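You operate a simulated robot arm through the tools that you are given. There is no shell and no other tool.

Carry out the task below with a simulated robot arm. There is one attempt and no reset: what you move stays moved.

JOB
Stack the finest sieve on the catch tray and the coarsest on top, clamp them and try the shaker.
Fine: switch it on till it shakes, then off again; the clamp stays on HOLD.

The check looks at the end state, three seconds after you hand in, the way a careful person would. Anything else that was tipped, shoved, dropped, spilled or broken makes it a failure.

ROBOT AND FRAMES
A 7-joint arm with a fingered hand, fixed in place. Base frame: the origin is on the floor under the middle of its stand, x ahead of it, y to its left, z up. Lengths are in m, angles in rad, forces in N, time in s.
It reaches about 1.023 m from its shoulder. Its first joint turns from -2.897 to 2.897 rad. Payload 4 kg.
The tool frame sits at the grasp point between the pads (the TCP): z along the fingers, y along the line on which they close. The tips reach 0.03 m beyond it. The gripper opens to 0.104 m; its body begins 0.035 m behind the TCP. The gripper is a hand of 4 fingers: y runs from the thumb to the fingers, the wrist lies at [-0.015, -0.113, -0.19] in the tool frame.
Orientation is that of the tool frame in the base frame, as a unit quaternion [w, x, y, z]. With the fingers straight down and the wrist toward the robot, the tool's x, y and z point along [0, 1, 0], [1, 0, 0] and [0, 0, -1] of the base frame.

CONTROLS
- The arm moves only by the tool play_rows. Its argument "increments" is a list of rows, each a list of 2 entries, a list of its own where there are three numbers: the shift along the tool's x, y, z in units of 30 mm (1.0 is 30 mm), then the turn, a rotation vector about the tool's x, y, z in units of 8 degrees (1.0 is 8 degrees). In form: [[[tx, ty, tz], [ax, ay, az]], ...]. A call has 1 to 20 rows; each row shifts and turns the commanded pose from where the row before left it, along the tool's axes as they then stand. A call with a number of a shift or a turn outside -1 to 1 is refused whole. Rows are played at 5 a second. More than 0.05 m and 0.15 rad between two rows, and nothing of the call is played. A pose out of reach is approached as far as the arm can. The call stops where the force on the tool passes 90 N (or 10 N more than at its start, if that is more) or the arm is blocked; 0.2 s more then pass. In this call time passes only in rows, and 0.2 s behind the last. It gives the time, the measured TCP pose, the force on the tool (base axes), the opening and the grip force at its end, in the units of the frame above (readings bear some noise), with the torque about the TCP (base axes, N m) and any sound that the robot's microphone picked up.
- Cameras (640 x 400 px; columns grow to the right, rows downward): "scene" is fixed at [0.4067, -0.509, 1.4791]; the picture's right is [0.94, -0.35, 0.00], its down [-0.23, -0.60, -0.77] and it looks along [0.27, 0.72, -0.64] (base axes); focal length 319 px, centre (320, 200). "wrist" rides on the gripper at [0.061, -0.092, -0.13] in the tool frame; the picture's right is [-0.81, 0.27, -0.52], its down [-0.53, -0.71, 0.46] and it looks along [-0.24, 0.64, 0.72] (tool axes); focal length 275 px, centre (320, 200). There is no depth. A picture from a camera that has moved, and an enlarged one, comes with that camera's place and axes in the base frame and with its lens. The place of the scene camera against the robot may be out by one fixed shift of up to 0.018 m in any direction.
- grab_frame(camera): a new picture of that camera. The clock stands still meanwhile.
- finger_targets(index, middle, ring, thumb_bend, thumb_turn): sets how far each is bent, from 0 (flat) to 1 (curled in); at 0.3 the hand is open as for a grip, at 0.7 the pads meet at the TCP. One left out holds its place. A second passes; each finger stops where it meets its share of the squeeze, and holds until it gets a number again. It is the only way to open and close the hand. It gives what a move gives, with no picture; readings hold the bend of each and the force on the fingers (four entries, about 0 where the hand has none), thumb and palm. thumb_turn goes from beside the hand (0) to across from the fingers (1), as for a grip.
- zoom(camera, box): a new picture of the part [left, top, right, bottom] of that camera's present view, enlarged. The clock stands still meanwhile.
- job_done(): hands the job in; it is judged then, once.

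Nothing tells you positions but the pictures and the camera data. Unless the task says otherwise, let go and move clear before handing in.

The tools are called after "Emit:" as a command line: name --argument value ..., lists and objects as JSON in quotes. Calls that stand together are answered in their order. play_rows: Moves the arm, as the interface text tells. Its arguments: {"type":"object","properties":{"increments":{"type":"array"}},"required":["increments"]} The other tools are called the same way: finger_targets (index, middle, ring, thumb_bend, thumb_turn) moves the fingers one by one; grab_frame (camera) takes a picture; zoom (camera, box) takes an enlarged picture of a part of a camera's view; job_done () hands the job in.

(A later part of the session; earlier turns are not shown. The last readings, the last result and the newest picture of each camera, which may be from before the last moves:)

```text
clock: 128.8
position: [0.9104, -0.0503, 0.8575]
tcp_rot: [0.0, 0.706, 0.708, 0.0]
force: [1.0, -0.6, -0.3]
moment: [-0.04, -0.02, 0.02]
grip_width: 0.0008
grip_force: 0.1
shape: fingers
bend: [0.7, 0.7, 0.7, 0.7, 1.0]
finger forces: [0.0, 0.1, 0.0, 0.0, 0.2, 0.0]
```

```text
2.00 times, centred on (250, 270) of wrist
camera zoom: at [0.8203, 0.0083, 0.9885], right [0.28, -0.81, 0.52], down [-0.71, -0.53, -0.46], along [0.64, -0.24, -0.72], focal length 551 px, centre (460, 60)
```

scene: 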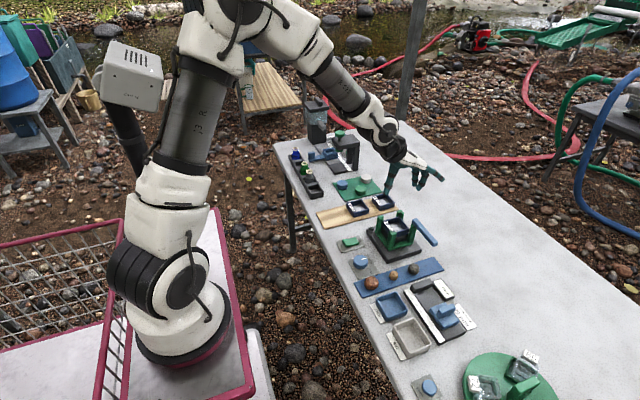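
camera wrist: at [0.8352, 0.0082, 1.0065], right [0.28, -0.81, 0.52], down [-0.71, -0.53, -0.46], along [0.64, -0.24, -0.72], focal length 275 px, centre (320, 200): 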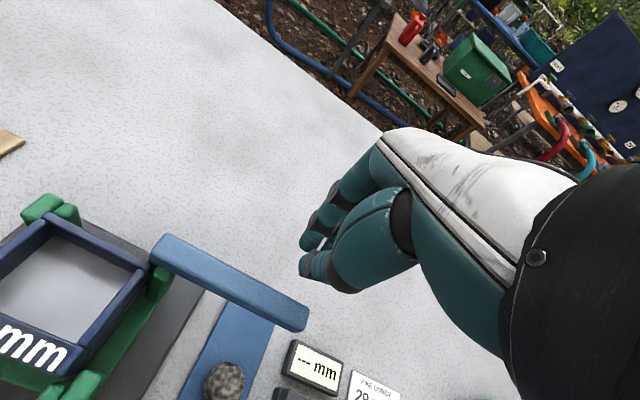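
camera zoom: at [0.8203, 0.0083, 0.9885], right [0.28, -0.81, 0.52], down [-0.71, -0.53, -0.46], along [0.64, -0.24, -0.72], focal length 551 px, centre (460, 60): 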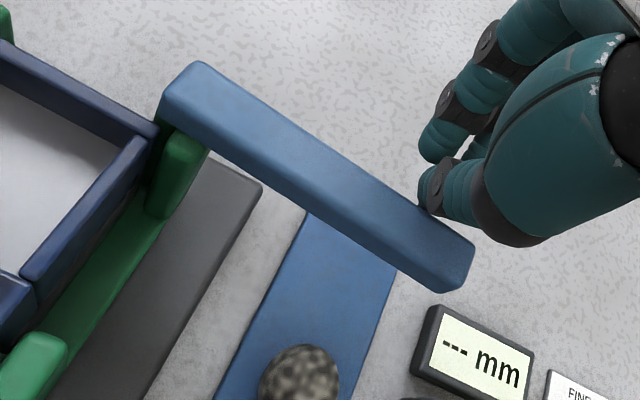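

The bar swings freely with light force. I'll keep pushing it round in an arc toward the robot and over the stack, checking as I go.

Emit:
play_rows --increments '[[[-0.04, -0.4, 0], [0, 0, 0]], [[-0.04, -0.4, 0], [0, 0, 0]], [[0.12, -0.44, 0], [0, 0, 0]], [[0.13, -0.44, 0], [0, 0, 0]], [[0, 0, 0], [0, 0, 0]]]'

Emit:
zoom --camera "scene" --box '[370, 190, 450, 270]'

Emit:
zoom --camera "wrist" --box '[130, 170, 370, 370]'

```text
clock: 130.0
position: [0.8609, -0.0467, 0.8581]
tcp_rot: [0.0, 0.707, 0.708, 0.0]
force: [0.5, 0.6, 0.1]
moment: [0.0, 0.0, 0.01]
grip_width: 0.0011
grip_force: 0.1
shape: fingers
bend: [0.7, 0.7, 0.7, 0.7, 1.0]
finger forces: [0.0, 0.0, 0.0, 0.0, 0.0, 0.1]
```

```text
5.00 times, centred on (410, 230) of scene
camera zoom: at [0.4067, -0.509, 1.4791], right [0.94, -0.35, 0.0], down [-0.23, -0.6, -0.77], along [0.27, 0.72, -0.64], focal length 1594 px, centre (-130, 50)
```

zoom: 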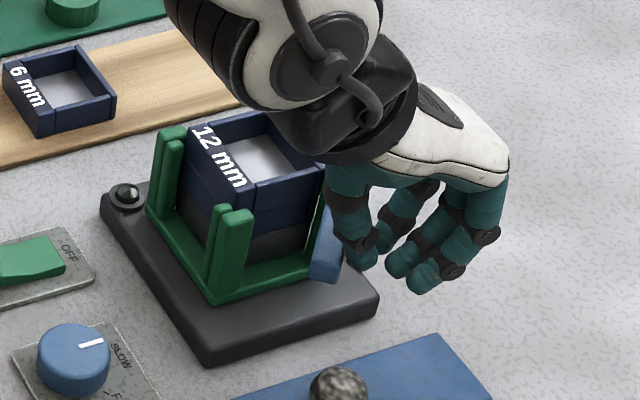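

```text
2.00 times, centred on (250, 270) of wrist
camera zoom: at [0.7697, 0.0128, 0.9884], right [0.28, -0.81, 0.52], down [-0.71, -0.53, -0.46], along [0.64, -0.24, -0.72], focal length 551 px, centre (460, 60)
```

zoom: 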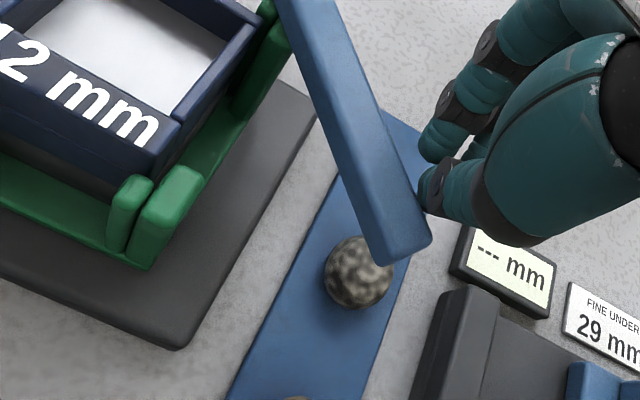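

Emit:
play_rows --increments '[[[0.26, -0.37, 0], [0, 0, 0]], [[0.26, -0.37, 0], [0, 0, 0]], [[0.32, -0.25, 0], [0, 0, 0]], [[0.32, -0.25, 0], [0, 0, 0]], [[0, 0, 0], [0, 0, 0]]]'

Emit:
zoom --camera "scene" --box '[360, 190, 440, 270]'

Emit:
zoom --camera "wrist" --box '[130, 170, 370, 370]'

```text
clock: 131.2
position: [0.8236, -0.0116, 0.8569]
tcp_rot: [0.0, 0.707, 0.707, 0.0]
force: [-0.7, -0.1, -0.8]
moment: [0.01, -0.01, -0.02]
grip_width: 0.001
grip_force: 0.1
shape: fingers
bend: [0.7, 0.7, 0.7, 0.7, 1.0]
finger forces: [0.0, 0.1, 0.0, 0.1, 0.0, 0.0]
```

```text
5.00 times, centred on (400, 230) of scene
camera zoom: at [0.4067, -0.509, 1.4791], right [0.94, -0.35, 0.0], down [-0.23, -0.6, -0.77], along [0.27, 0.72, -0.64], focal length 1594 px, centre (-80, 50)
```

zoom: 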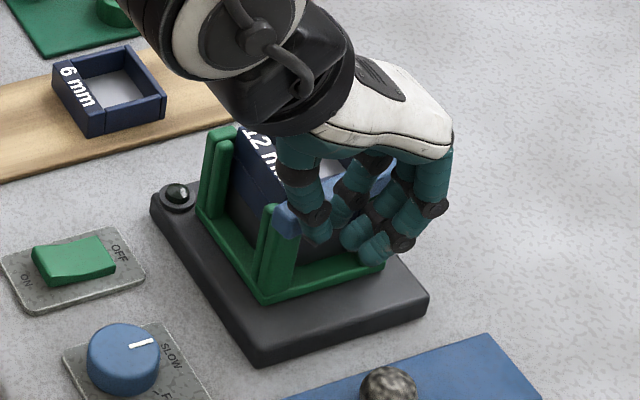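

```text
2.00 times, centred on (250, 270) of wrist
camera zoom: at [0.7325, 0.0478, 0.9884], right [0.28, -0.81, 0.52], down [-0.71, -0.53, -0.46], along [0.64, -0.24, -0.72], focal length 551 px, centre (460, 60)
```

zoom: 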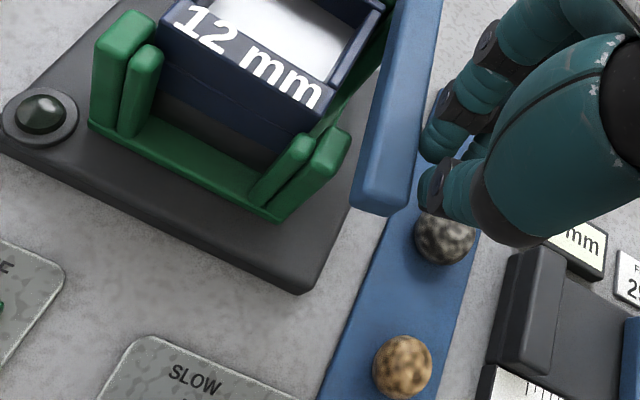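

Emit:
play_rows --increments '[[[0.375, -0.15, 0], [0, 0, 0]], [[0.375, -0.15, 0], [0, 0, 0]], [[0, 0, 0], [0, 0, 0]]]'

Emit:
zoom --camera "wrist" --box '[130, 170, 370, 370]'

Emit:
zoom --camera "scene" --box '[360, 190, 440, 270]'

```text
clock: 132.0
position: [0.815, 0.0099, 0.8575]
tcp_rot: [0.0, 0.707, 0.707, 0.001]
force: [-0.3, 0.2, 0.2]
moment: [0.03, -0.01, -0.04]
grip_width: 0.0008
grip_force: 0.0
shape: fingers
bend: [0.7, 0.7, 0.7, 0.7, 1.0]
finger forces: [0.1, 0.0, 0.1, 0.0, 0.1, 0.0]
```

```text
2.00 times, centred on (250, 270) of wrist
camera zoom: at [0.7233, 0.0702, 0.9886], right [0.28, -0.81, 0.52], down [-0.71, -0.53, -0.46], along [0.64, -0.24, -0.72], focal length 551 px, centre (460, 60)
```

zoom: 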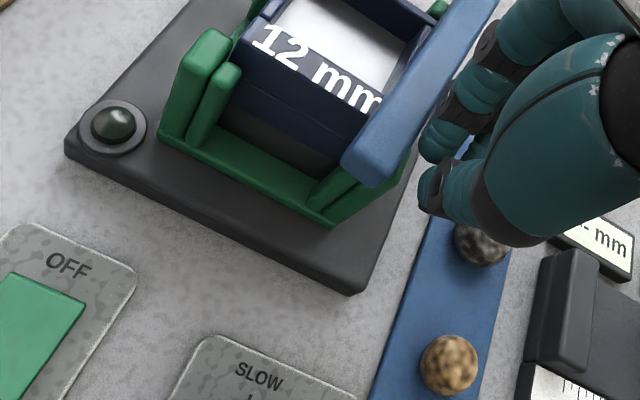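

```text
5.00 times, centred on (400, 230) of scene
camera zoom: at [0.4067, -0.509, 1.4791], right [0.94, -0.35, 0.0], down [-0.23, -0.6, -0.77], along [0.27, 0.72, -0.64], focal length 1594 px, centre (-80, 50)
```

zoom: 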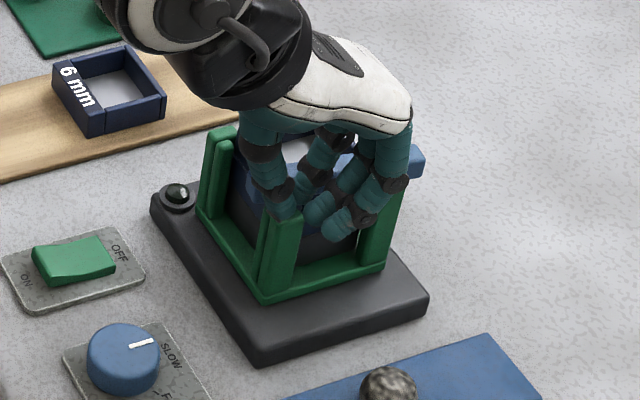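

Emit:
play_rows --increments '[[[0.4, -0.03, 0], [0, 0, 0]], [[0.4, -0.02, 0], [0, 0, 0]], [[0, 0, 0], [0, 0, 0]]]'

Emit:
zoom --camera "wrist" --box '[130, 170, 370, 370]'

Emit:
zoom --camera "scene" --box '[360, 190, 440, 270]'

```text
clock: 132.8
position: [0.8135, 0.0361, 0.8578]
tcp_rot: [0.0, 0.706, 0.708, 0.0]
force: [1.0, 0.1, -0.9]
moment: [-0.01, -0.03, -0.03]
grip_width: 0.0011
grip_force: 0.1
shape: fingers
bend: [0.7, 0.7, 0.7, 0.7, 1.0]
finger forces: [0.0, 0.0, 0.0, 0.0, 0.1, 0.1]
```

```text
2.00 times, centred on (250, 270) of wrist
camera zoom: at [0.7219, 0.0946, 0.9885], right [0.28, -0.81, 0.52], down [-0.71, -0.53, -0.46], along [0.65, -0.24, -0.72], focal length 551 px, centre (460, 60)
```

zoom: 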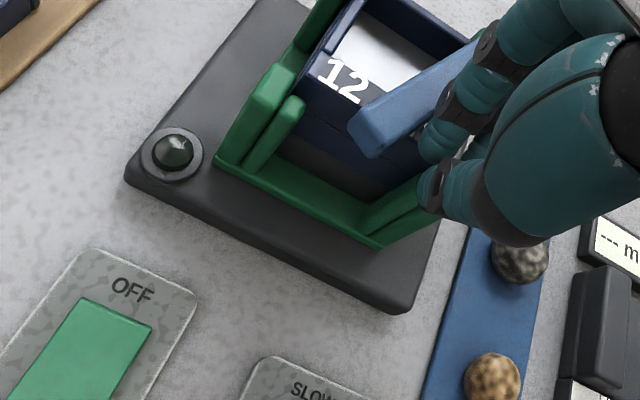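

```text
5.00 times, centred on (400, 230) of scene
camera zoom: at [0.4067, -0.509, 1.4791], right [0.94, -0.35, 0.0], down [-0.23, -0.6, -0.77], along [0.27, 0.72, -0.64], focal length 1594 px, centre (-80, 50)
```

zoom: 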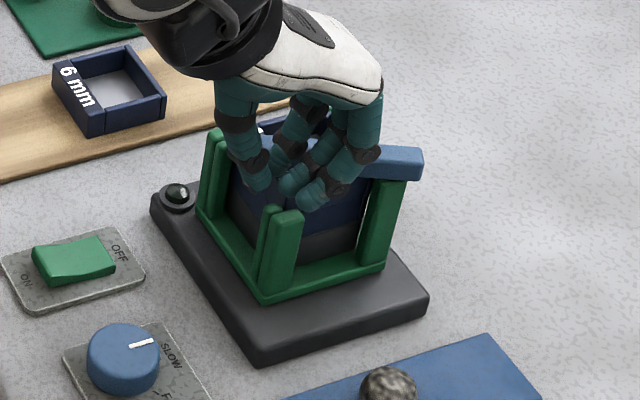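

Emit:
play_rows --increments '[[[0.315, 0.05, 0], [0, 0, 0]], [[0.315, 0.07, 0], [0, 0, 0]], [[0, 0, 0], [0, 0, 0]]]'

Emit:
zoom --camera "wrist" --box '[130, 170, 370, 370]'

Emit:
zoom --camera "scene" --box '[360, 190, 440, 270]'

```text
clock: 133.6
position: [0.8167, 0.0543, 0.858]
tcp_rot: [0.0, 0.707, 0.708, 0.0]
force: [0.1, -0.1, 0.5]
moment: [-0.02, 0.01, 0.0]
grip_width: 0.0008
grip_force: 0.0
shape: fingers
bend: [0.7, 0.7, 0.7, 0.7, 1.0]
finger forces: [0.0, 0.0, 0.0, 0.0, 0.0, 0.1]
```

```text
2.00 times, centred on (250, 270) of wrist
camera zoom: at [0.7255, 0.1132, 0.9885], right [0.28, -0.81, 0.52], down [-0.71, -0.53, -0.46], along [0.64, -0.24, -0.72], focal length 551 px, centre (460, 60)
```

zoom: 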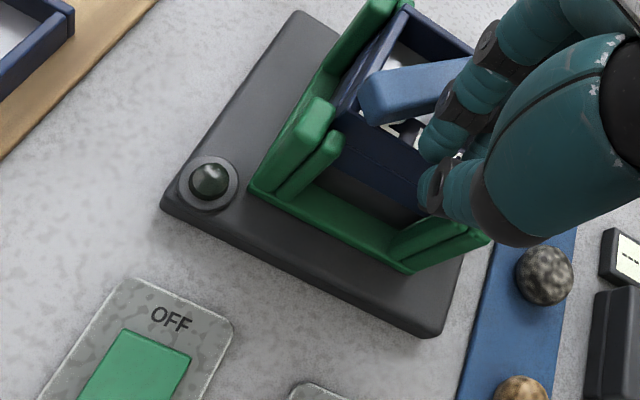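

```text
5.00 times, centred on (400, 230) of scene
camera zoom: at [0.4067, -0.509, 1.4791], right [0.94, -0.35, 0.0], down [-0.23, -0.6, -0.77], along [0.27, 0.72, -0.64], focal length 1594 px, centre (-80, 50)
```

zoom: 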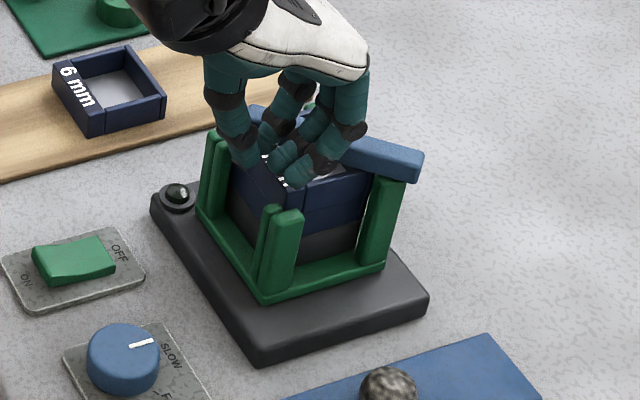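

The bar now lies diagonally across the stack (~137°). I'll push gently a little more to feel whether there is an end stop.

Emit:
play_rows --increments '[[[0.1, 0.06, 0], [0, 0, 0]], [[0, 0, 0], [0, 0, 0]]]'

Emit:
play_rows --increments '[[[0.1, 0.06, 0], [0, 0, 0]], [[0, 0, 0], [0, 0, 0]]]'

Emit:
zoom --camera "wrist" --box '[130, 170, 370, 370]'

Emit:
zoom --camera "scene" --box '[360, 190, 440, 270]'

```text
clock: 134.2
position: [0.8174, 0.0583, 0.8569]
tcp_rot: [0.0, 0.706, 0.708, 0.0]
force: [-0.6, 0.4, -0.6]
moment: [-0.02, 0.0, -0.01]
grip_width: 0.0008
grip_force: 0.1
shape: fingers
bend: [0.7, 0.7, 0.7, 0.7, 1.0]
finger forces: [0.0, 0.0, 0.0, 0.0, 0.0, 0.1]
```

```text
clock: 134.8
position: [0.8186, 0.0593, 0.8585]
tcp_rot: [0.0, 0.706, 0.708, 0.001]
force: [-1.0, -0.9, 0.3]
moment: [-0.02, -0.02, 0.01]
grip_width: 0.0005
grip_force: 0.2
shape: fingers
bend: [0.7, 0.7, 0.7, 0.7, 1.0]
finger forces: [0.6, 0.1, 0.1, 0.1, 0.0, 0.0]
```

```text
2.00 times, centred on (250, 270) of wrist
camera zoom: at [0.7288, 0.1191, 0.9885], right [0.28, -0.81, 0.52], down [-0.71, -0.53, -0.46], along [0.64, -0.24, -0.72], focal length 551 px, centre (460, 60)
```

zoom: 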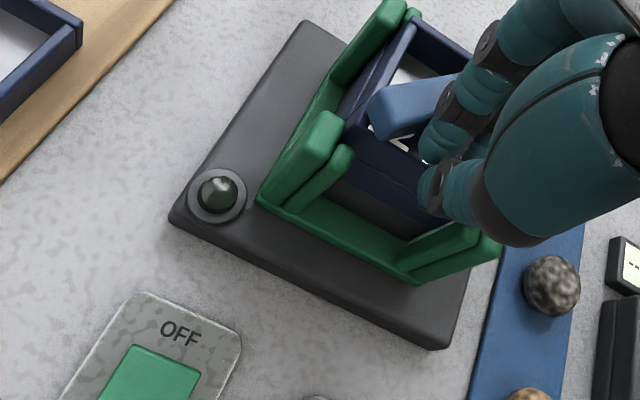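

```text
5.00 times, centred on (400, 230) of scene
camera zoom: at [0.4067, -0.509, 1.4791], right [0.94, -0.35, 0.0], down [-0.23, -0.6, -0.77], along [0.27, 0.72, -0.64], focal length 1594 px, centre (-80, 50)
```

zoom: 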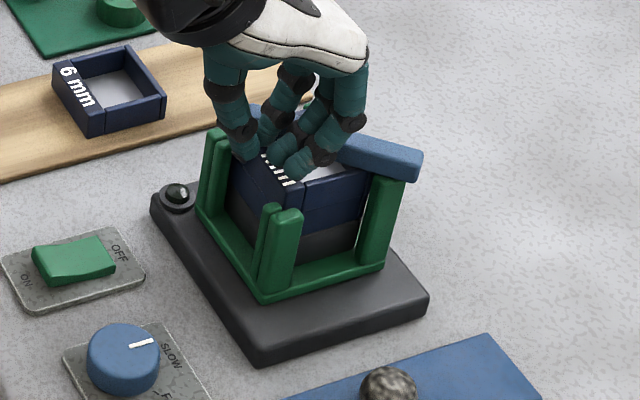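

Emit:
play_rows --increments '[[[0.07, 0.05, 0], [0, 0, 0]], [[0, 0, 0], [0, 0, 0]]]'

Emit:
zoom --camera "wrist" --box '[130, 170, 370, 370]'

```text
clock: 135.4
position: [0.8216, 0.0618, 0.8579]
tcp_rot: [0.0, 0.707, 0.707, 0.0]
force: [-1.4, -0.7, 0.9]
moment: [-0.05, 0.04, -0.03]
grip_width: 0.0
grip_force: 0.7
shape: fingers
bend: [0.7, 0.7, 0.7, 0.7, 1.0]
finger forces: [2.2, 0.1, 0.0, 0.0, 0.0, 0.0]
```

```text
2.00 times, centred on (250, 270) of wrist
camera zoom: at [0.7304, 0.121, 0.9887], right [0.28, -0.81, 0.52], down [-0.71, -0.53, -0.46], along [0.64, -0.24, -0.72], focal length 551 px, centre (460, 60)
```

zoom: 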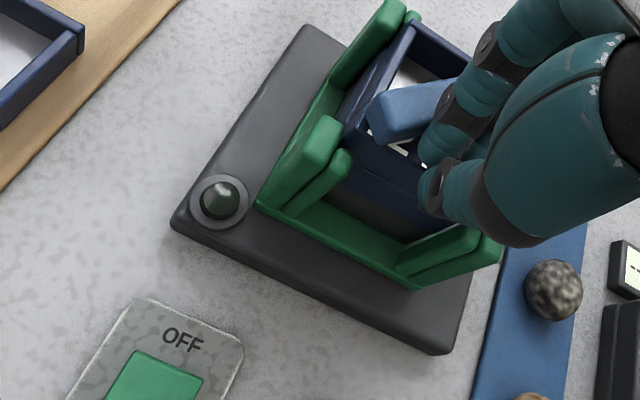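

There is an end stop at about 136°, with the bar diagonally over the stack — that is HOLD. I'll back off and lift clear to check.

Emit:
play_rows --increments '[[[-0.3, -0.3, 0], [0, 0, 0]], [[-0.2, -0.2, -0.2], [0, 0, 0]], [[0, 0, -0.9], [0, 0, 0]], [[0, 0, -0.9], [0, 0, 0]], [[0, 0, -0.9], [0, 0, 0]], [[-0.5, 0, -0.3], [0, 0, 0]], [[0, 0, 0], [0, 0, 0]]]'

Emit:
zoom --camera "scene" --box '[360, 185, 450, 265]'

Emit:
zoom --camera "wrist" --box '[130, 150, 350, 350]'

```text
clock: 137.0
position: [0.8073, 0.0316, 0.9536]
tcp_rot: [0.0, 0.707, 0.708, 0.0]
force: [0.1, 0.9, 0.4]
moment: [-0.01, 0.0, 0.0]
grip_width: 0.0009
grip_force: 0.0
shape: fingers
bend: [0.7, 0.7, 0.7, 0.7, 1.0]
finger forces: [0.0, 0.0, 0.0, 0.0, 0.0, 0.0]
```

```text
5.00 times, centred on (405, 225) of scene
camera zoom: at [0.4067, -0.509, 1.4791], right [0.94, -0.35, 0.0], down [-0.23, -0.6, -0.77], along [0.27, 0.72, -0.64], focal length 1594 px, centre (-105, 75)
```

zoom: 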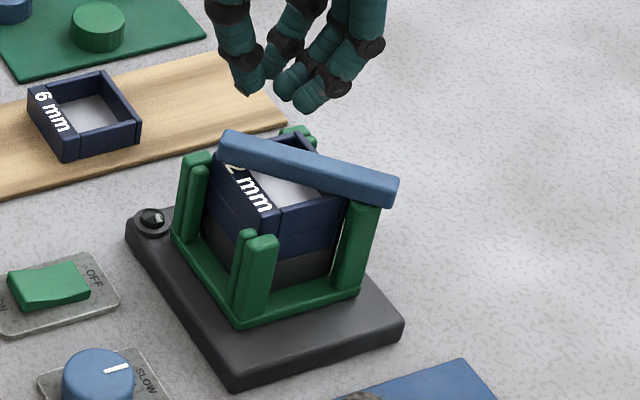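

```text
2.00 times, centred on (240, 250) of wrist
camera zoom: at [0.7156, 0.0906, 1.085], right [0.28, -0.81, 0.52], down [-0.71, -0.53, -0.46], along [0.64, -0.24, -0.72], focal length 551 px, centre (480, 100)
```

zoom: 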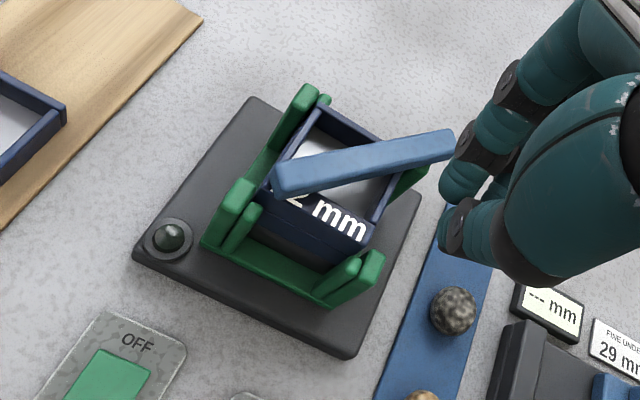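

The clamp lies diagonally across the top sieve. To be sure it's fully at its HOLD stop, I'll push once more, slightly firmer, and compare.

Emit:
play_rows --increments '[[[0.5, 0, 0.3], [0, 0, 0]], [[0, 0, 0.9], [0, 0, 0]], [[0, 0, 0.9], [0, 0, 0]], [[0, 0, 0.9], [0, 0, 0]], [[0.2, 0.2, 0.2], [0, 0, 0]], [[0.25, 0.25, 0], [0, 0, 0]], [[0, 0, 0], [0, 0, 0]]]'

Emit:
zoom --camera "scene" --box '[380, 200, 430, 240]'

Emit:
play_rows --increments '[[[0.1, 0.1, 0], [0, 0, 0]], [[0.07, 0.07, 0], [0, 0, 0]], [[0, 0, 0], [0, 0, 0]]]'

Emit:
zoom --camera "scene" --box '[380, 200, 430, 240]'

```text
clock: 138.6
position: [0.8204, 0.0605, 0.8588]
tcp_rot: [0.0, 0.707, 0.707, 0.0]
force: [-0.1, 0.2, 0.2]
moment: [-0.03, 0.01, 0.0]
grip_width: 0.0002
grip_force: 0.4
shape: fingers
bend: [0.7, 0.7, 0.7, 0.7, 1.0]
finger forces: [0.9, 0.1, 0.0, 0.1, 0.0, 0.0]
```

```text
10.00 times, centred on (405, 220) of scene
camera zoom: at [0.4067, -0.509, 1.4791], right [0.94, -0.35, 0.0], down [-0.23, -0.6, -0.77], along [0.27, 0.72, -0.64], focal length 3188 px, centre (-530, 0)
```

zoom: 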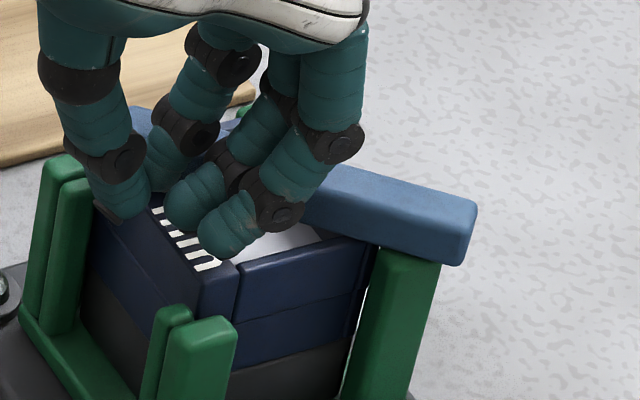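

```text
clock: 139.4
position: [0.8244, 0.0648, 0.8583]
tcp_rot: [0.0, 0.707, 0.707, 0.0]
force: [-4.7, -8.2, -0.9]
moment: [-0.19, 0.12, -0.03]
grip_width: 0.0
grip_force: 5.1
shape: fingers
bend: [0.71, 0.7, 0.7, 0.69, 1.0]
finger forces: [9.9, 0.0, 0.0, 0.0, 0.1, 0.0]
```

```text
10.00 times, centred on (405, 220) of scene
camera zoom: at [0.4067, -0.509, 1.4791], right [0.94, -0.35, 0.0], down [-0.23, -0.6, -0.77], along [0.27, 0.72, -0.64], focal length 3188 px, centre (-530, 0)
```

zoom: 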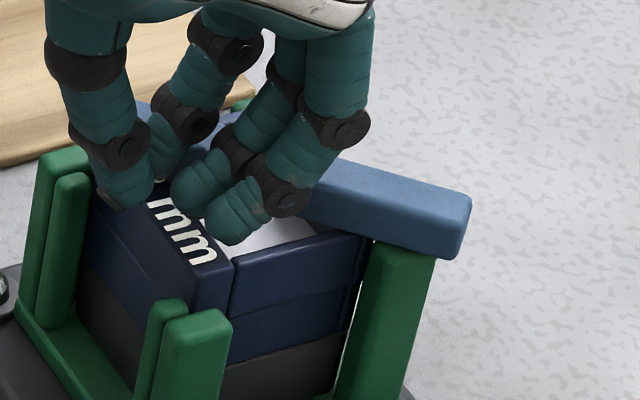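

There's a firm stop (force rose to ~9 N), so the clamp is at its HOLD end. Backing off and checking nothing shifted.

Emit:
play_rows --increments '[[[-0.2, -0.2, 0], [0, 0, 0]], [[-0.3, -0.3, 0], [0, 0, 0]], [[-0.2, -0.2, -0.2], [0, 0, 0]], [[0, 0, -0.9], [0, 0, 0]], [[0, 0, -0.9], [0, 0, 0]], [[0, 0, -0.9], [0, 0, 0]], [[0, 0, 0], [0, 0, 0]]]'

Emit:
zoom --camera "scene" --box '[360, 185, 450, 265]'

Emit:
zoom --camera "wrist" --box '[130, 150, 350, 350]'

```text
clock: 141.0
position: [0.8035, 0.0442, 0.9451]
tcp_rot: [0.0, 0.707, 0.707, 0.0]
force: [0.5, 0.0, 1.0]
moment: [0.04, 0.02, 0.0]
grip_width: 0.0013
grip_force: 0.0
shape: fingers
bend: [0.7, 0.7, 0.7, 0.7, 1.0]
finger forces: [0.0, 0.1, 0.0, 0.0, 0.1, 0.1]
```

```text
5.00 times, centred on (405, 225) of scene
camera zoom: at [0.4067, -0.509, 1.4791], right [0.94, -0.35, 0.0], down [-0.23, -0.6, -0.77], along [0.27, 0.72, -0.64], focal length 1594 px, centre (-105, 75)
```

zoom: 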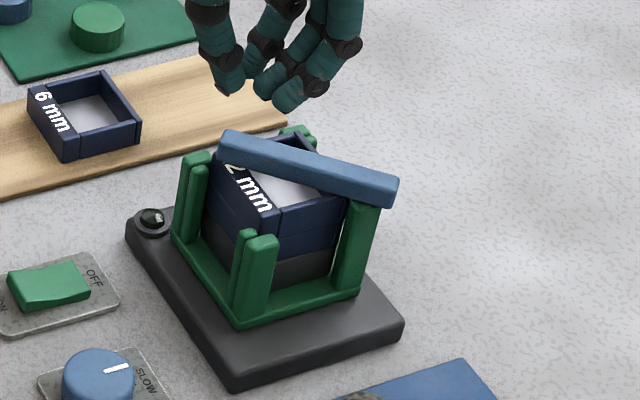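

```text
2.00 times, centred on (240, 250) of wrist
camera zoom: at [0.7131, 0.1038, 1.0755], right [0.28, -0.81, 0.52], down [-0.71, -0.53, -0.46], along [0.64, -0.24, -0.72], focal length 551 px, centre (480, 100)
```

zoom: 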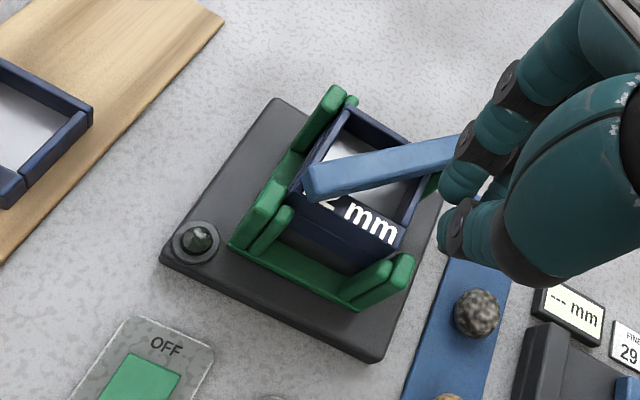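

The clamp is on HOLD and everything is in place. Next the rocker switch (ON end at about x≈0.714, y≈0.099). I'll tilt the closed fingers toward the robot so the arm can reach it comfortably, and hover above the ON end.

Emit:
play_rows --increments '[[[0, 0, 0], [0.94, 0, 0]], [[0, 0, 0], [0.94, 0, 0]], [[0, 0, 0], [0.94, 0, 0]], [[0, 0, 0], [0.94, 0, 0]], [[0.31, -0.073, 0.5], [0, 0, 0]], [[0.31, -0.073, 0.6], [0, 0, 0]], [[0.31, -0.073, 0.6], [0, 0, 0]], [[0.31, -0.073, 0.6], [0, 0, 0]], [[0.31, -0.073, 0.6], [0, 0, 0]], [[0.31, -0.073, 0.6], [0, 0, 0]], [[0, 0, 0.5], [0, 0, 0]], [[0, 0, 0], [0, 0, 0]]]'

Emit:
grab_frame --camera "wrist"

Emit:
grab_frame --camera "scene"

```text
clock: 143.6
position: [0.7319, 0.1001, 0.8469]
tcp_rot: [-0.184, 0.682, 0.683, -0.184]
force: [0.0, -0.2, -0.1]
moment: [-0.04, -0.01, 0.0]
grip_width: 0.0013
grip_force: 0.1
shape: fingers
bend: [0.7, 0.7, 0.7, 0.7, 1.0]
finger forces: [0.0, 0.0, 0.0, 0.1, 0.1, 0.0]
```

```text
taken
camera wrist: at [0.7194, 0.1591, 1.0059], right [0.5, -0.81, 0.31], down [-0.84, -0.53, -0.04], along [0.19, -0.24, -0.95], focal length 275 px, centre (320, 200)
```

wrist: 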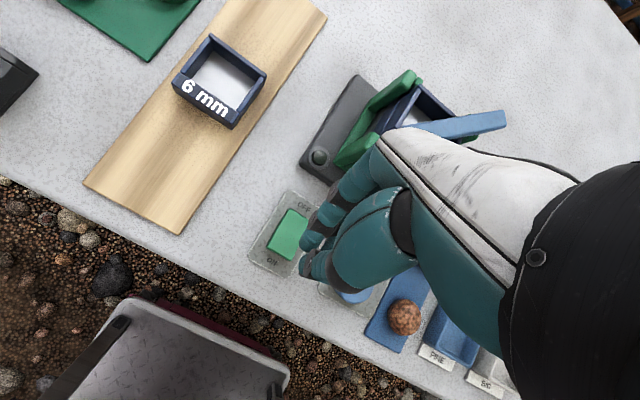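

```text
taken
```

scene: 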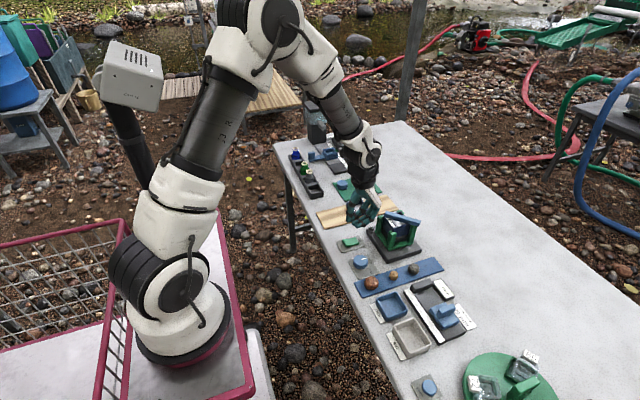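

Emit:
zoom --camera "wrist" --box '[235, 180, 345, 290]'

Emit:
zoom --camera "scene" --box '[325, 180, 405, 260]'

```text
3.64 times, centred on (290, 235) of wrist
camera zoom: at [0.7194, 0.1591, 1.0059], right [0.5, -0.81, 0.31], down [-0.84, -0.53, -0.04], along [0.19, -0.24, -0.95], focal length 1001 px, centre (429, 73)
```

zoom: 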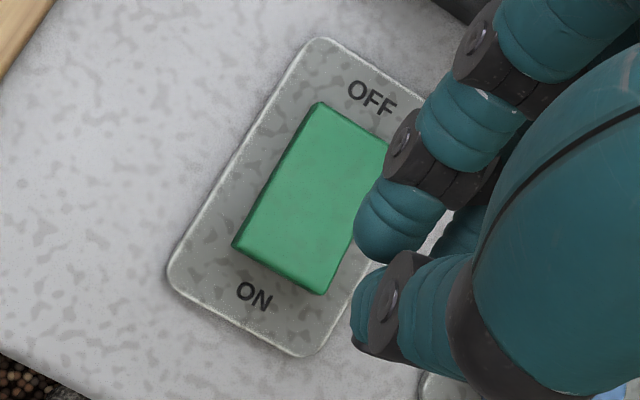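

```text
5.00 times, centred on (365, 220) of scene
camera zoom: at [0.4067, -0.509, 1.4791], right [0.94, -0.35, 0.0], down [-0.23, -0.6, -0.77], along [0.27, 0.72, -0.64], focal length 1594 px, centre (95, 100)
```

zoom: 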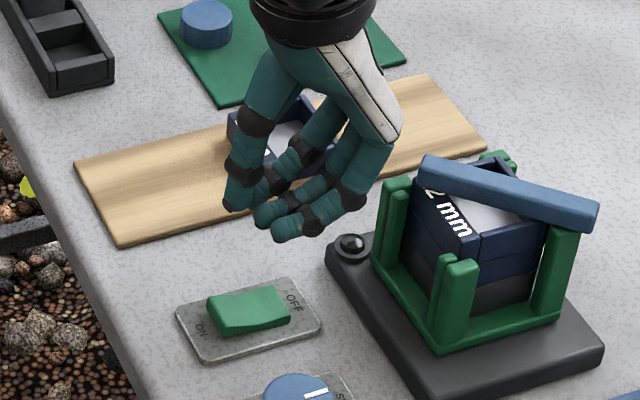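

Emit:
play_rows --increments '[[[0.01, 0.23, 0.72], [0, 0, 0]], [[0.01, 0.23, 0.72], [0, 0, 0]], [[0, 0.23, 0.72], [0, 0, 0]], [[0, 0, 0], [0, 0, 0]]]'

Emit:
zoom --camera "wrist" --box '[200, 150, 380, 330]'

Emit:
zoom --camera "scene" --box '[325, 200, 405, 260]'

```text
clock: 144.6
position: [0.7181, 0.1011, 0.7799]
tcp_rot: [-0.184, 0.683, 0.683, -0.184]
force: [0.4, 0.0, 0.5]
moment: [0.0, -0.04, 0.0]
grip_width: 0.0013
grip_force: 0.0
shape: fingers
bend: [0.7, 0.7, 0.7, 0.7, 1.0]
finger forces: [0.0, 0.0, 0.0, 0.1, 0.1, 0.0]
```

```text
2.22 times, centred on (290, 240) of wrist
camera zoom: at [0.7049, 0.1606, 0.9392], right [0.5, -0.81, 0.31], down [-0.84, -0.53, -0.04], along [0.19, -0.24, -0.95], focal length 612 px, centre (387, 111)
```

zoom: 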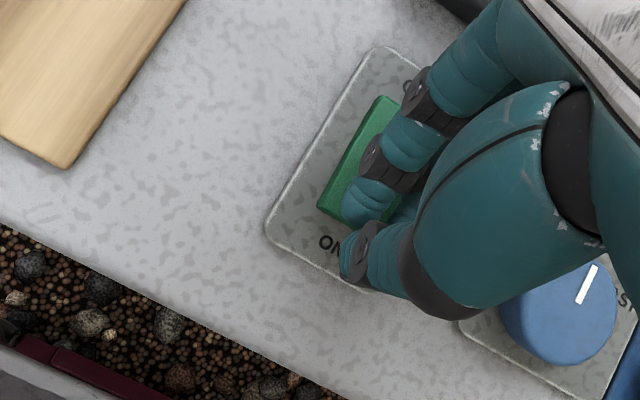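

```text
6.67 times, centred on (365, 230) of scene
camera zoom: at [0.4067, -0.509, 1.4791], right [0.94, -0.35, 0.0], down [-0.23, -0.6, -0.77], along [0.27, 0.72, -0.64], focal length 2125 px, centre (20, 0)
```

zoom: 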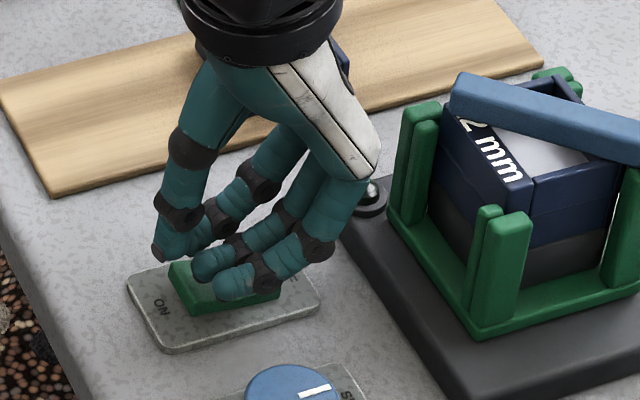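

Fingertips are right above the rocker's ON half. I'll shift 4 mm toward the ON end and press down in small steps.

Emit:
play_rows --increments '[[[0, -0.115, 0.067], [0, 0, 0]], [[0, 0.1, 0.172], [0, 0, 0]], [[0, 0, 0], [0, 0, 0]]]'

Emit:
play_rows --increments '[[[0, 0.067, 0.115], [0, 0, 0]], [[0, 0, 0], [0, 0, 0]]]'

Emit:
zoom --camera "scene" --box '[325, 200, 405, 260]'

```text
clock: 145.4
position: [0.7141, 0.1017, 0.7743]
tcp_rot: [-0.184, 0.682, 0.684, -0.184]
force: [-0.3, 0.5, -0.1]
moment: [0.01, 0.01, 0.01]
grip_width: 0.0013
grip_force: 0.0
shape: fingers
bend: [0.7, 0.7, 0.7, 0.7, 1.0]
finger forces: [0.0, 0.0, 0.0, 0.1, 0.0, 0.1]
```

```text
clock: 146.0
position: [0.715, 0.1012, 0.772]
tcp_rot: [-0.184, 0.683, 0.683, -0.183]
force: [0.7, -0.1, 0.3]
moment: [-0.02, 0.01, -0.02]
grip_width: 0.0013
grip_force: 0.1
shape: fingers
bend: [0.7, 0.7, 0.7, 0.7, 1.0]
finger forces: [0.1, 0.0, 0.0, 0.0, 0.0, 0.0]
```

```text
6.67 times, centred on (365, 230) of scene
camera zoom: at [0.4067, -0.509, 1.4791], right [0.94, -0.35, 0.0], down [-0.23, -0.6, -0.77], along [0.27, 0.72, -0.64], focal length 2125 px, centre (20, 0)
```

zoom: 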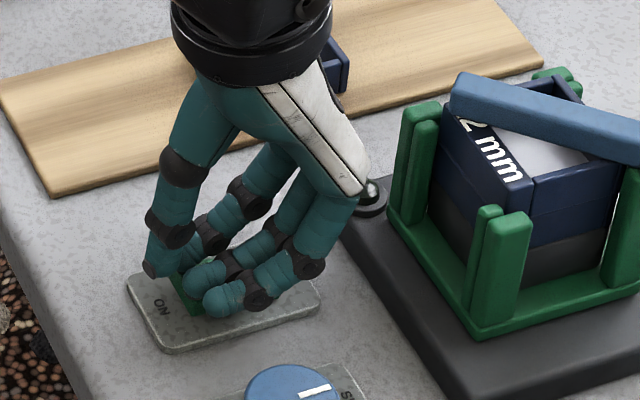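

Emit:
play_rows --increments '[[[0, 0.05, 0.086], [0, 0, 0]], [[0, 0, 0], [0, 0, 0]]]'

Emit:
play_rows --increments '[[[0, 0.05, 0.086], [0, 0, 0]], [[0, 0, 0], [0, 0, 0]]]'

Emit:
play_rows --increments '[[[0, 0.05, 0.086], [0, 0, 0]], [[0, 0, 0], [0, 0, 0]]]'

Emit:
zoom --camera "scene" --box '[325, 200, 405, 260]'

```text
clock: 146.6
position: [0.7138, 0.1009, 0.7678]
tcp_rot: [-0.184, 0.682, 0.683, -0.184]
force: [-0.4, 0.6, 1.1]
moment: [0.04, 0.01, 0.02]
grip_width: 0.0003
grip_force: 0.8
shape: fingers
bend: [0.7, 0.7, 0.7, 0.7, 1.0]
finger forces: [0.9, 0.2, 0.0, 0.0, 0.0, 0.0]
```

```text
clock: 147.2
position: [0.7143, 0.1004, 0.7648]
tcp_rot: [-0.184, 0.682, 0.683, -0.184]
force: [0.7, 0.0, 1.7]
moment: [-0.01, 0.0, 0.02]
grip_width: 0.0013
grip_force: 0.7
shape: fingers
bend: [0.7, 0.7, 0.7, 0.7, 1.0]
finger forces: [0.0, 1.6, 0.0, 0.0, 0.0, 0.0]
```

```text
clock: 147.8
position: [0.7142, 0.1005, 0.7618]
tcp_rot: [-0.184, 0.682, 0.684, -0.183]
force: [1.4, 1.3, 9.6]
moment: [-0.08, -0.08, 0.03]
grip_width: 0.0002
grip_force: 4.8
shape: fingers
bend: [0.7, 0.71, 0.7, 0.7, 1.0]
finger forces: [1.5, 7.7, 0.1, 0.1, 0.0, 0.0]
```

```text
6.67 times, centred on (365, 230) of scene
camera zoom: at [0.4067, -0.509, 1.4791], right [0.94, -0.35, 0.0], down [-0.23, -0.6, -0.77], along [0.27, 0.72, -0.64], focal length 2125 px, centre (20, 0)
```

zoom: 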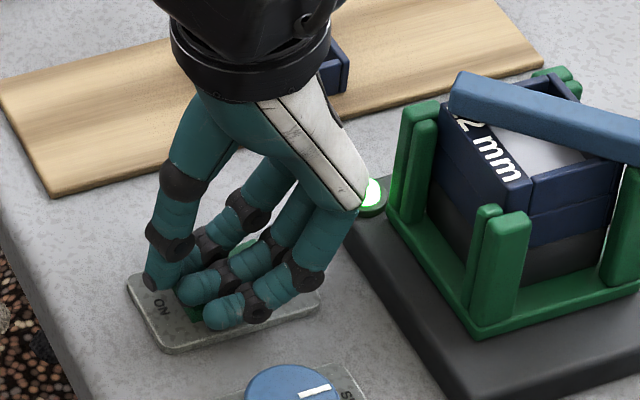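

The lamp lit green — it's on. I'll lift slightly and watch whether it shakes.

Emit:
play_rows --increments '[[[0, -0.2, -0.345], [0, 0, 0]], [[0, -0.2, -0.345], [0, 0, 0]], [[0, 0, 0], [0, 0, 0]], [[0, 0, 0], [0, 0, 0]]]'

Emit:
zoom --camera "scene" --box '[340, 195, 420, 255]'

Emit:
play_rows --increments '[[[0, 0, 0], [0, 0, 0]]]'

Emit:
zoom --camera "scene" --box '[340, 195, 420, 255]'

```text
clock: 148.8
position: [0.7136, 0.1014, 0.7864]
tcp_rot: [-0.183, 0.682, 0.684, -0.184]
force: [-0.2, -0.3, 0.2]
moment: [-0.03, 0.02, 0.02]
grip_width: 0.001
grip_force: 0.0
shape: fingers
bend: [0.7, 0.7, 0.7, 0.7, 1.0]
finger forces: [0.0, 0.1, 0.0, 0.0, 0.1, 0.0]
```

```text
6.67 times, centred on (380, 225) of scene
camera zoom: at [0.4067, -0.509, 1.4791], right [0.94, -0.35, 0.0], down [-0.23, -0.6, -0.77], along [0.27, 0.72, -0.64], focal length 2125 px, centre (-80, 33)
```

zoom: 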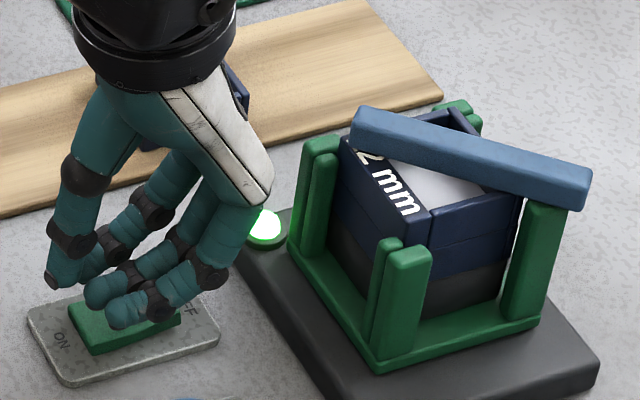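

```text
clock: 149.2
position: [0.7154, 0.1015, 0.7858]
tcp_rot: [-0.184, 0.682, 0.683, -0.183]
force: [-0.1, -0.1, -0.2]
moment: [0.02, -0.03, 0.0]
grip_width: 0.0014
grip_force: 0.0
shape: fingers
bend: [0.7, 0.7, 0.7, 0.7, 1.0]
finger forces: [0.0, 0.1, 0.1, 0.0, 0.0, 0.0]
```

```text
6.67 times, centred on (380, 225) of scene
camera zoom: at [0.4067, -0.509, 1.4791], right [0.94, -0.35, 0.0], down [-0.23, -0.6, -0.77], along [0.27, 0.72, -0.64], focal length 2125 px, centre (-80, 33)
```

zoom: 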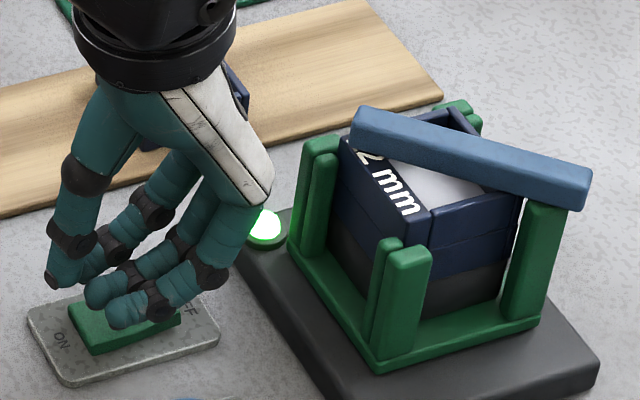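

Emit:
play_rows --increments '[[[0, 0, 0], [0, 0, 0]], [[0, 0, 0], [0, 0, 0]], [[0, 0, 0], [0, 0, 0]], [[0, 0, 0], [0, 0, 0]], [[0, 0, 0], [0, 0, 0]]]'

Emit:
zoom --camera "scene" --box '[370, 200, 430, 250]'

Emit:
play_rows --increments '[[[0, 0, 0], [0, 0, 0]], [[0, 0, 0], [0, 0, 0]]]'

Emit:
zoom --camera "scene" --box '[370, 200, 430, 250]'

```text
clock: 150.4
position: [0.7147, 0.1012, 0.7871]
tcp_rot: [-0.183, 0.682, 0.683, -0.184]
force: [0.8, 0.6, -0.5]
moment: [-0.01, -0.03, 0.01]
grip_width: 0.0012
grip_force: 0.1
shape: fingers
bend: [0.7, 0.7, 0.7, 0.7, 1.0]
finger forces: [0.0, 0.0, 0.0, 0.0, 0.1, 0.1]
```

```text
8.00 times, centred on (400, 225) of scene
camera zoom: at [0.4067, -0.509, 1.4791], right [0.94, -0.35, 0.0], down [-0.23, -0.6, -0.77], along [0.27, 0.72, -0.64], focal length 2550 px, centre (-320, 0)
```

zoom: 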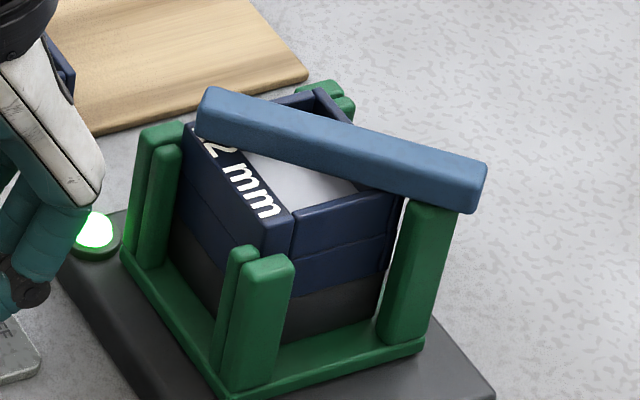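

```text
clock: 151.0
position: [0.7134, 0.1009, 0.7864]
tcp_rot: [-0.184, 0.682, 0.683, -0.184]
force: [0.7, 0.7, -0.4]
moment: [0.01, 0.0, 0.02]
grip_width: 0.0012
grip_force: 0.0
shape: fingers
bend: [0.7, 0.7, 0.7, 0.7, 1.0]
finger forces: [0.1, 0.1, 0.0, 0.0, 0.0, 0.0]
```

```text
8.00 times, centred on (400, 225) of scene
camera zoom: at [0.4067, -0.509, 1.4791], right [0.94, -0.35, 0.0], down [-0.23, -0.6, -0.77], along [0.27, 0.72, -0.64], focal length 2550 px, centre (-320, 0)
```

zoom: 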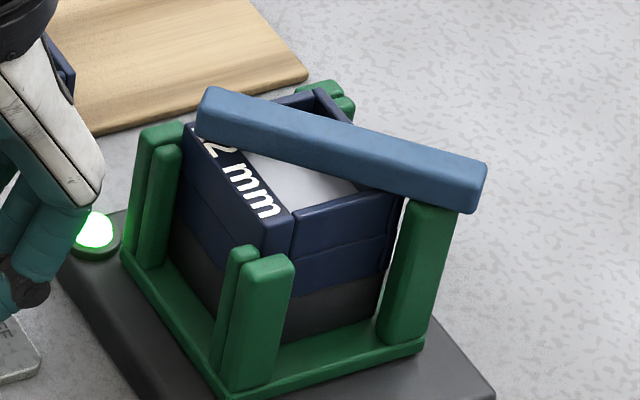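

The lamp is lit but I see no motion and hear nothing. I'll look closely at the clamp, lamp and knob for clues.

Emit:
zoom --camera "scene" --box '[412, 212, 436, 236]'

Emit:
zoom --camera "scene" --box '[378, 205, 410, 235]'

Emit:
zoom --camera "scene" --box '[340, 235, 390, 280]'

Emit:
grab_frame --camera "wrist"

```text
16.00 times, centred on (424, 224) of scene
camera zoom: at [0.4067, -0.509, 1.4791], right [0.94, -0.35, 0.0], down [-0.23, -0.6, -0.77], along [0.27, 0.72, -0.64], focal length 5100 px, centre (-1344, -184)
```

zoom: 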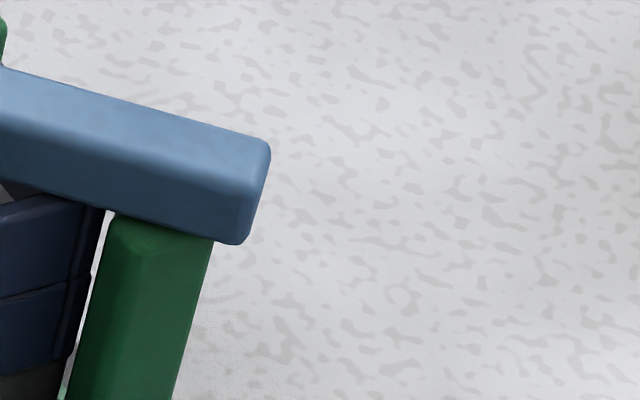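

```text
13.33 times, centred on (394, 220) of scene
camera zoom: at [0.4067, -0.509, 1.4791], right [0.94, -0.35, 0.0], down [-0.23, -0.6, -0.77], along [0.27, 0.72, -0.64], focal length 4250 px, centre (-667, -67)
```

zoom: 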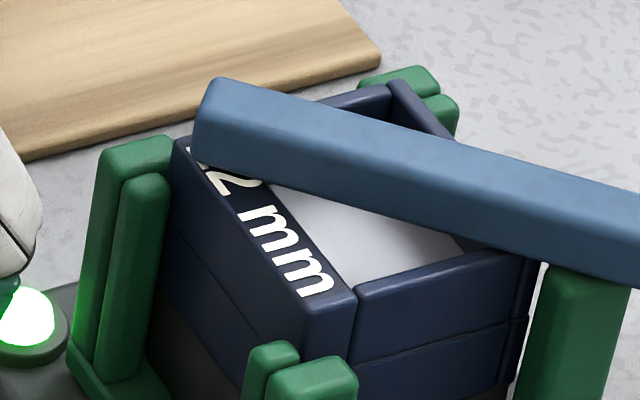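

```text
8.89 times, centred on (365, 258) of scene
camera zoom: at [0.4067, -0.509, 1.4791], right [0.94, -0.35, 0.0], down [-0.23, -0.6, -0.77], along [0.27, 0.72, -0.64], focal length 2834 px, centre (-80, -311)
```

zoom: 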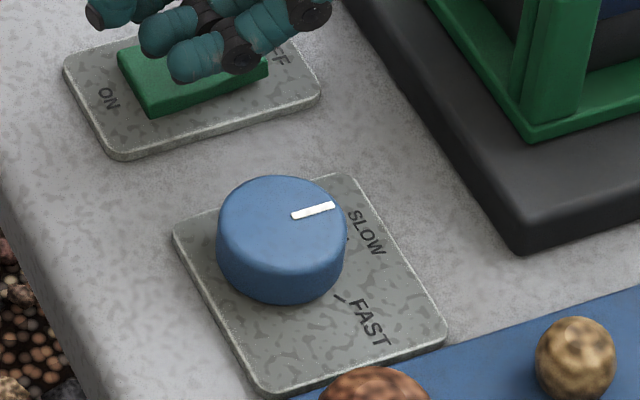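

```text
taken
camera wrist: at [0.7008, 0.1601, 0.9452], right [0.5, -0.81, 0.31], down [-0.84, -0.53, -0.04], along [0.19, -0.24, -0.95], focal length 275 px, centre (320, 200)
```

wrist: 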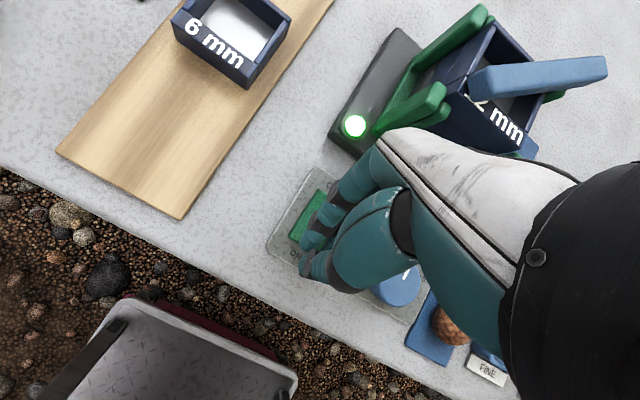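

Emit:
play_rows --increments '[[[0, 0, 0], [0, 0, 0]], [[0, 0, 0], [0, 0, 0]], [[0, 0, 0], [0, 0, 0]], [[0, 0, 0], [0, 0, 0]], [[0, 0, 0], [0, 0, 0]], [[0, 0, 0], [0, 0, 0]], [[0, 0, 0], [0, 0, 0]], [[0, 0, 0], [0, 0, 0]], [[0, 0, 0], [0, 0, 0]], [[0, 0, 0], [0, 0, 0]]]'

Emit:
zoom --camera "scene" --box '[370, 200, 430, 250]'

Emit:
finger_targets --ring 0.7

Emit:
zoom --camera "scene" --box '[370, 200, 430, 250]'

```text
clock: 153.2
position: [0.7131, 0.1012, 0.7855]
tcp_rot: [-0.183, 0.682, 0.684, -0.184]
force: [0.2, 0.1, 0.6]
moment: [0.01, -0.01, -0.01]
grip_width: 0.0009
grip_force: 0.1
shape: fingers
bend: [0.7, 0.7, 0.7, 0.7, 1.0]
finger forces: [0.1, 0.1, 0.0, 0.0, 0.1, 0.0]
```

```text
8.00 times, centred on (400, 225) of scene
camera zoom: at [0.4067, -0.509, 1.4791], right [0.94, -0.35, 0.0], down [-0.23, -0.6, -0.77], along [0.27, 0.72, -0.64], focal length 2550 px, centre (-320, 0)
```

zoom: 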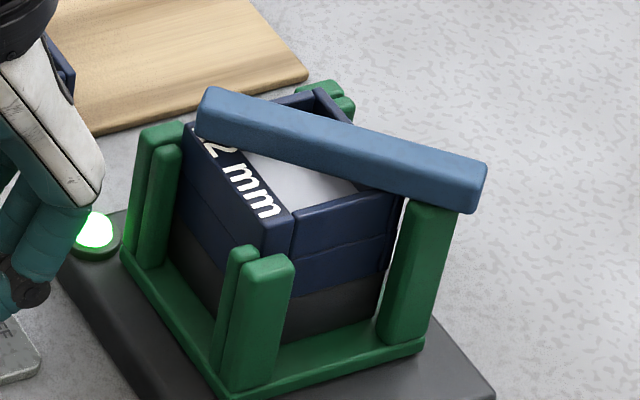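

```text
clock: 154.2
position: [0.7148, 0.1006, 0.7859]
tcp_rot: [-0.182, 0.682, 0.684, -0.184]
force: [-0.5, 0.2, -0.6]
moment: [0.02, 0.01, 0.0]
grip_width: 0.0012
grip_force: 0.0
shape: fingers
bend: [0.7, 0.7, 0.7, 0.7, 1.0]
finger forces: [0.1, 0.1, 0.0, 0.1, 0.0, 0.0]
```

```text
8.00 times, centred on (400, 225) of scene
camera zoom: at [0.4067, -0.509, 1.4791], right [0.94, -0.35, 0.0], down [-0.23, -0.6, -0.77], along [0.27, 0.72, -0.64], focal length 2550 px, centre (-320, 0)
```

zoom: 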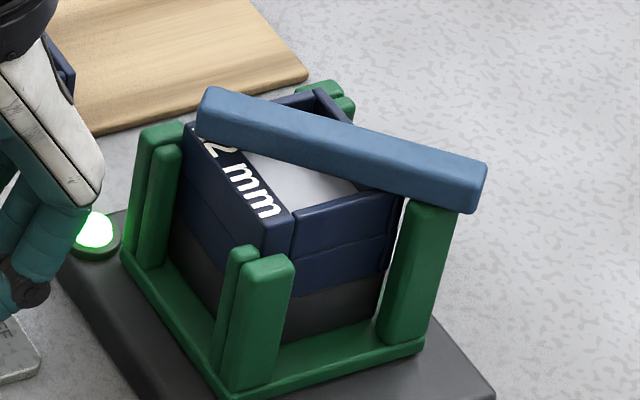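

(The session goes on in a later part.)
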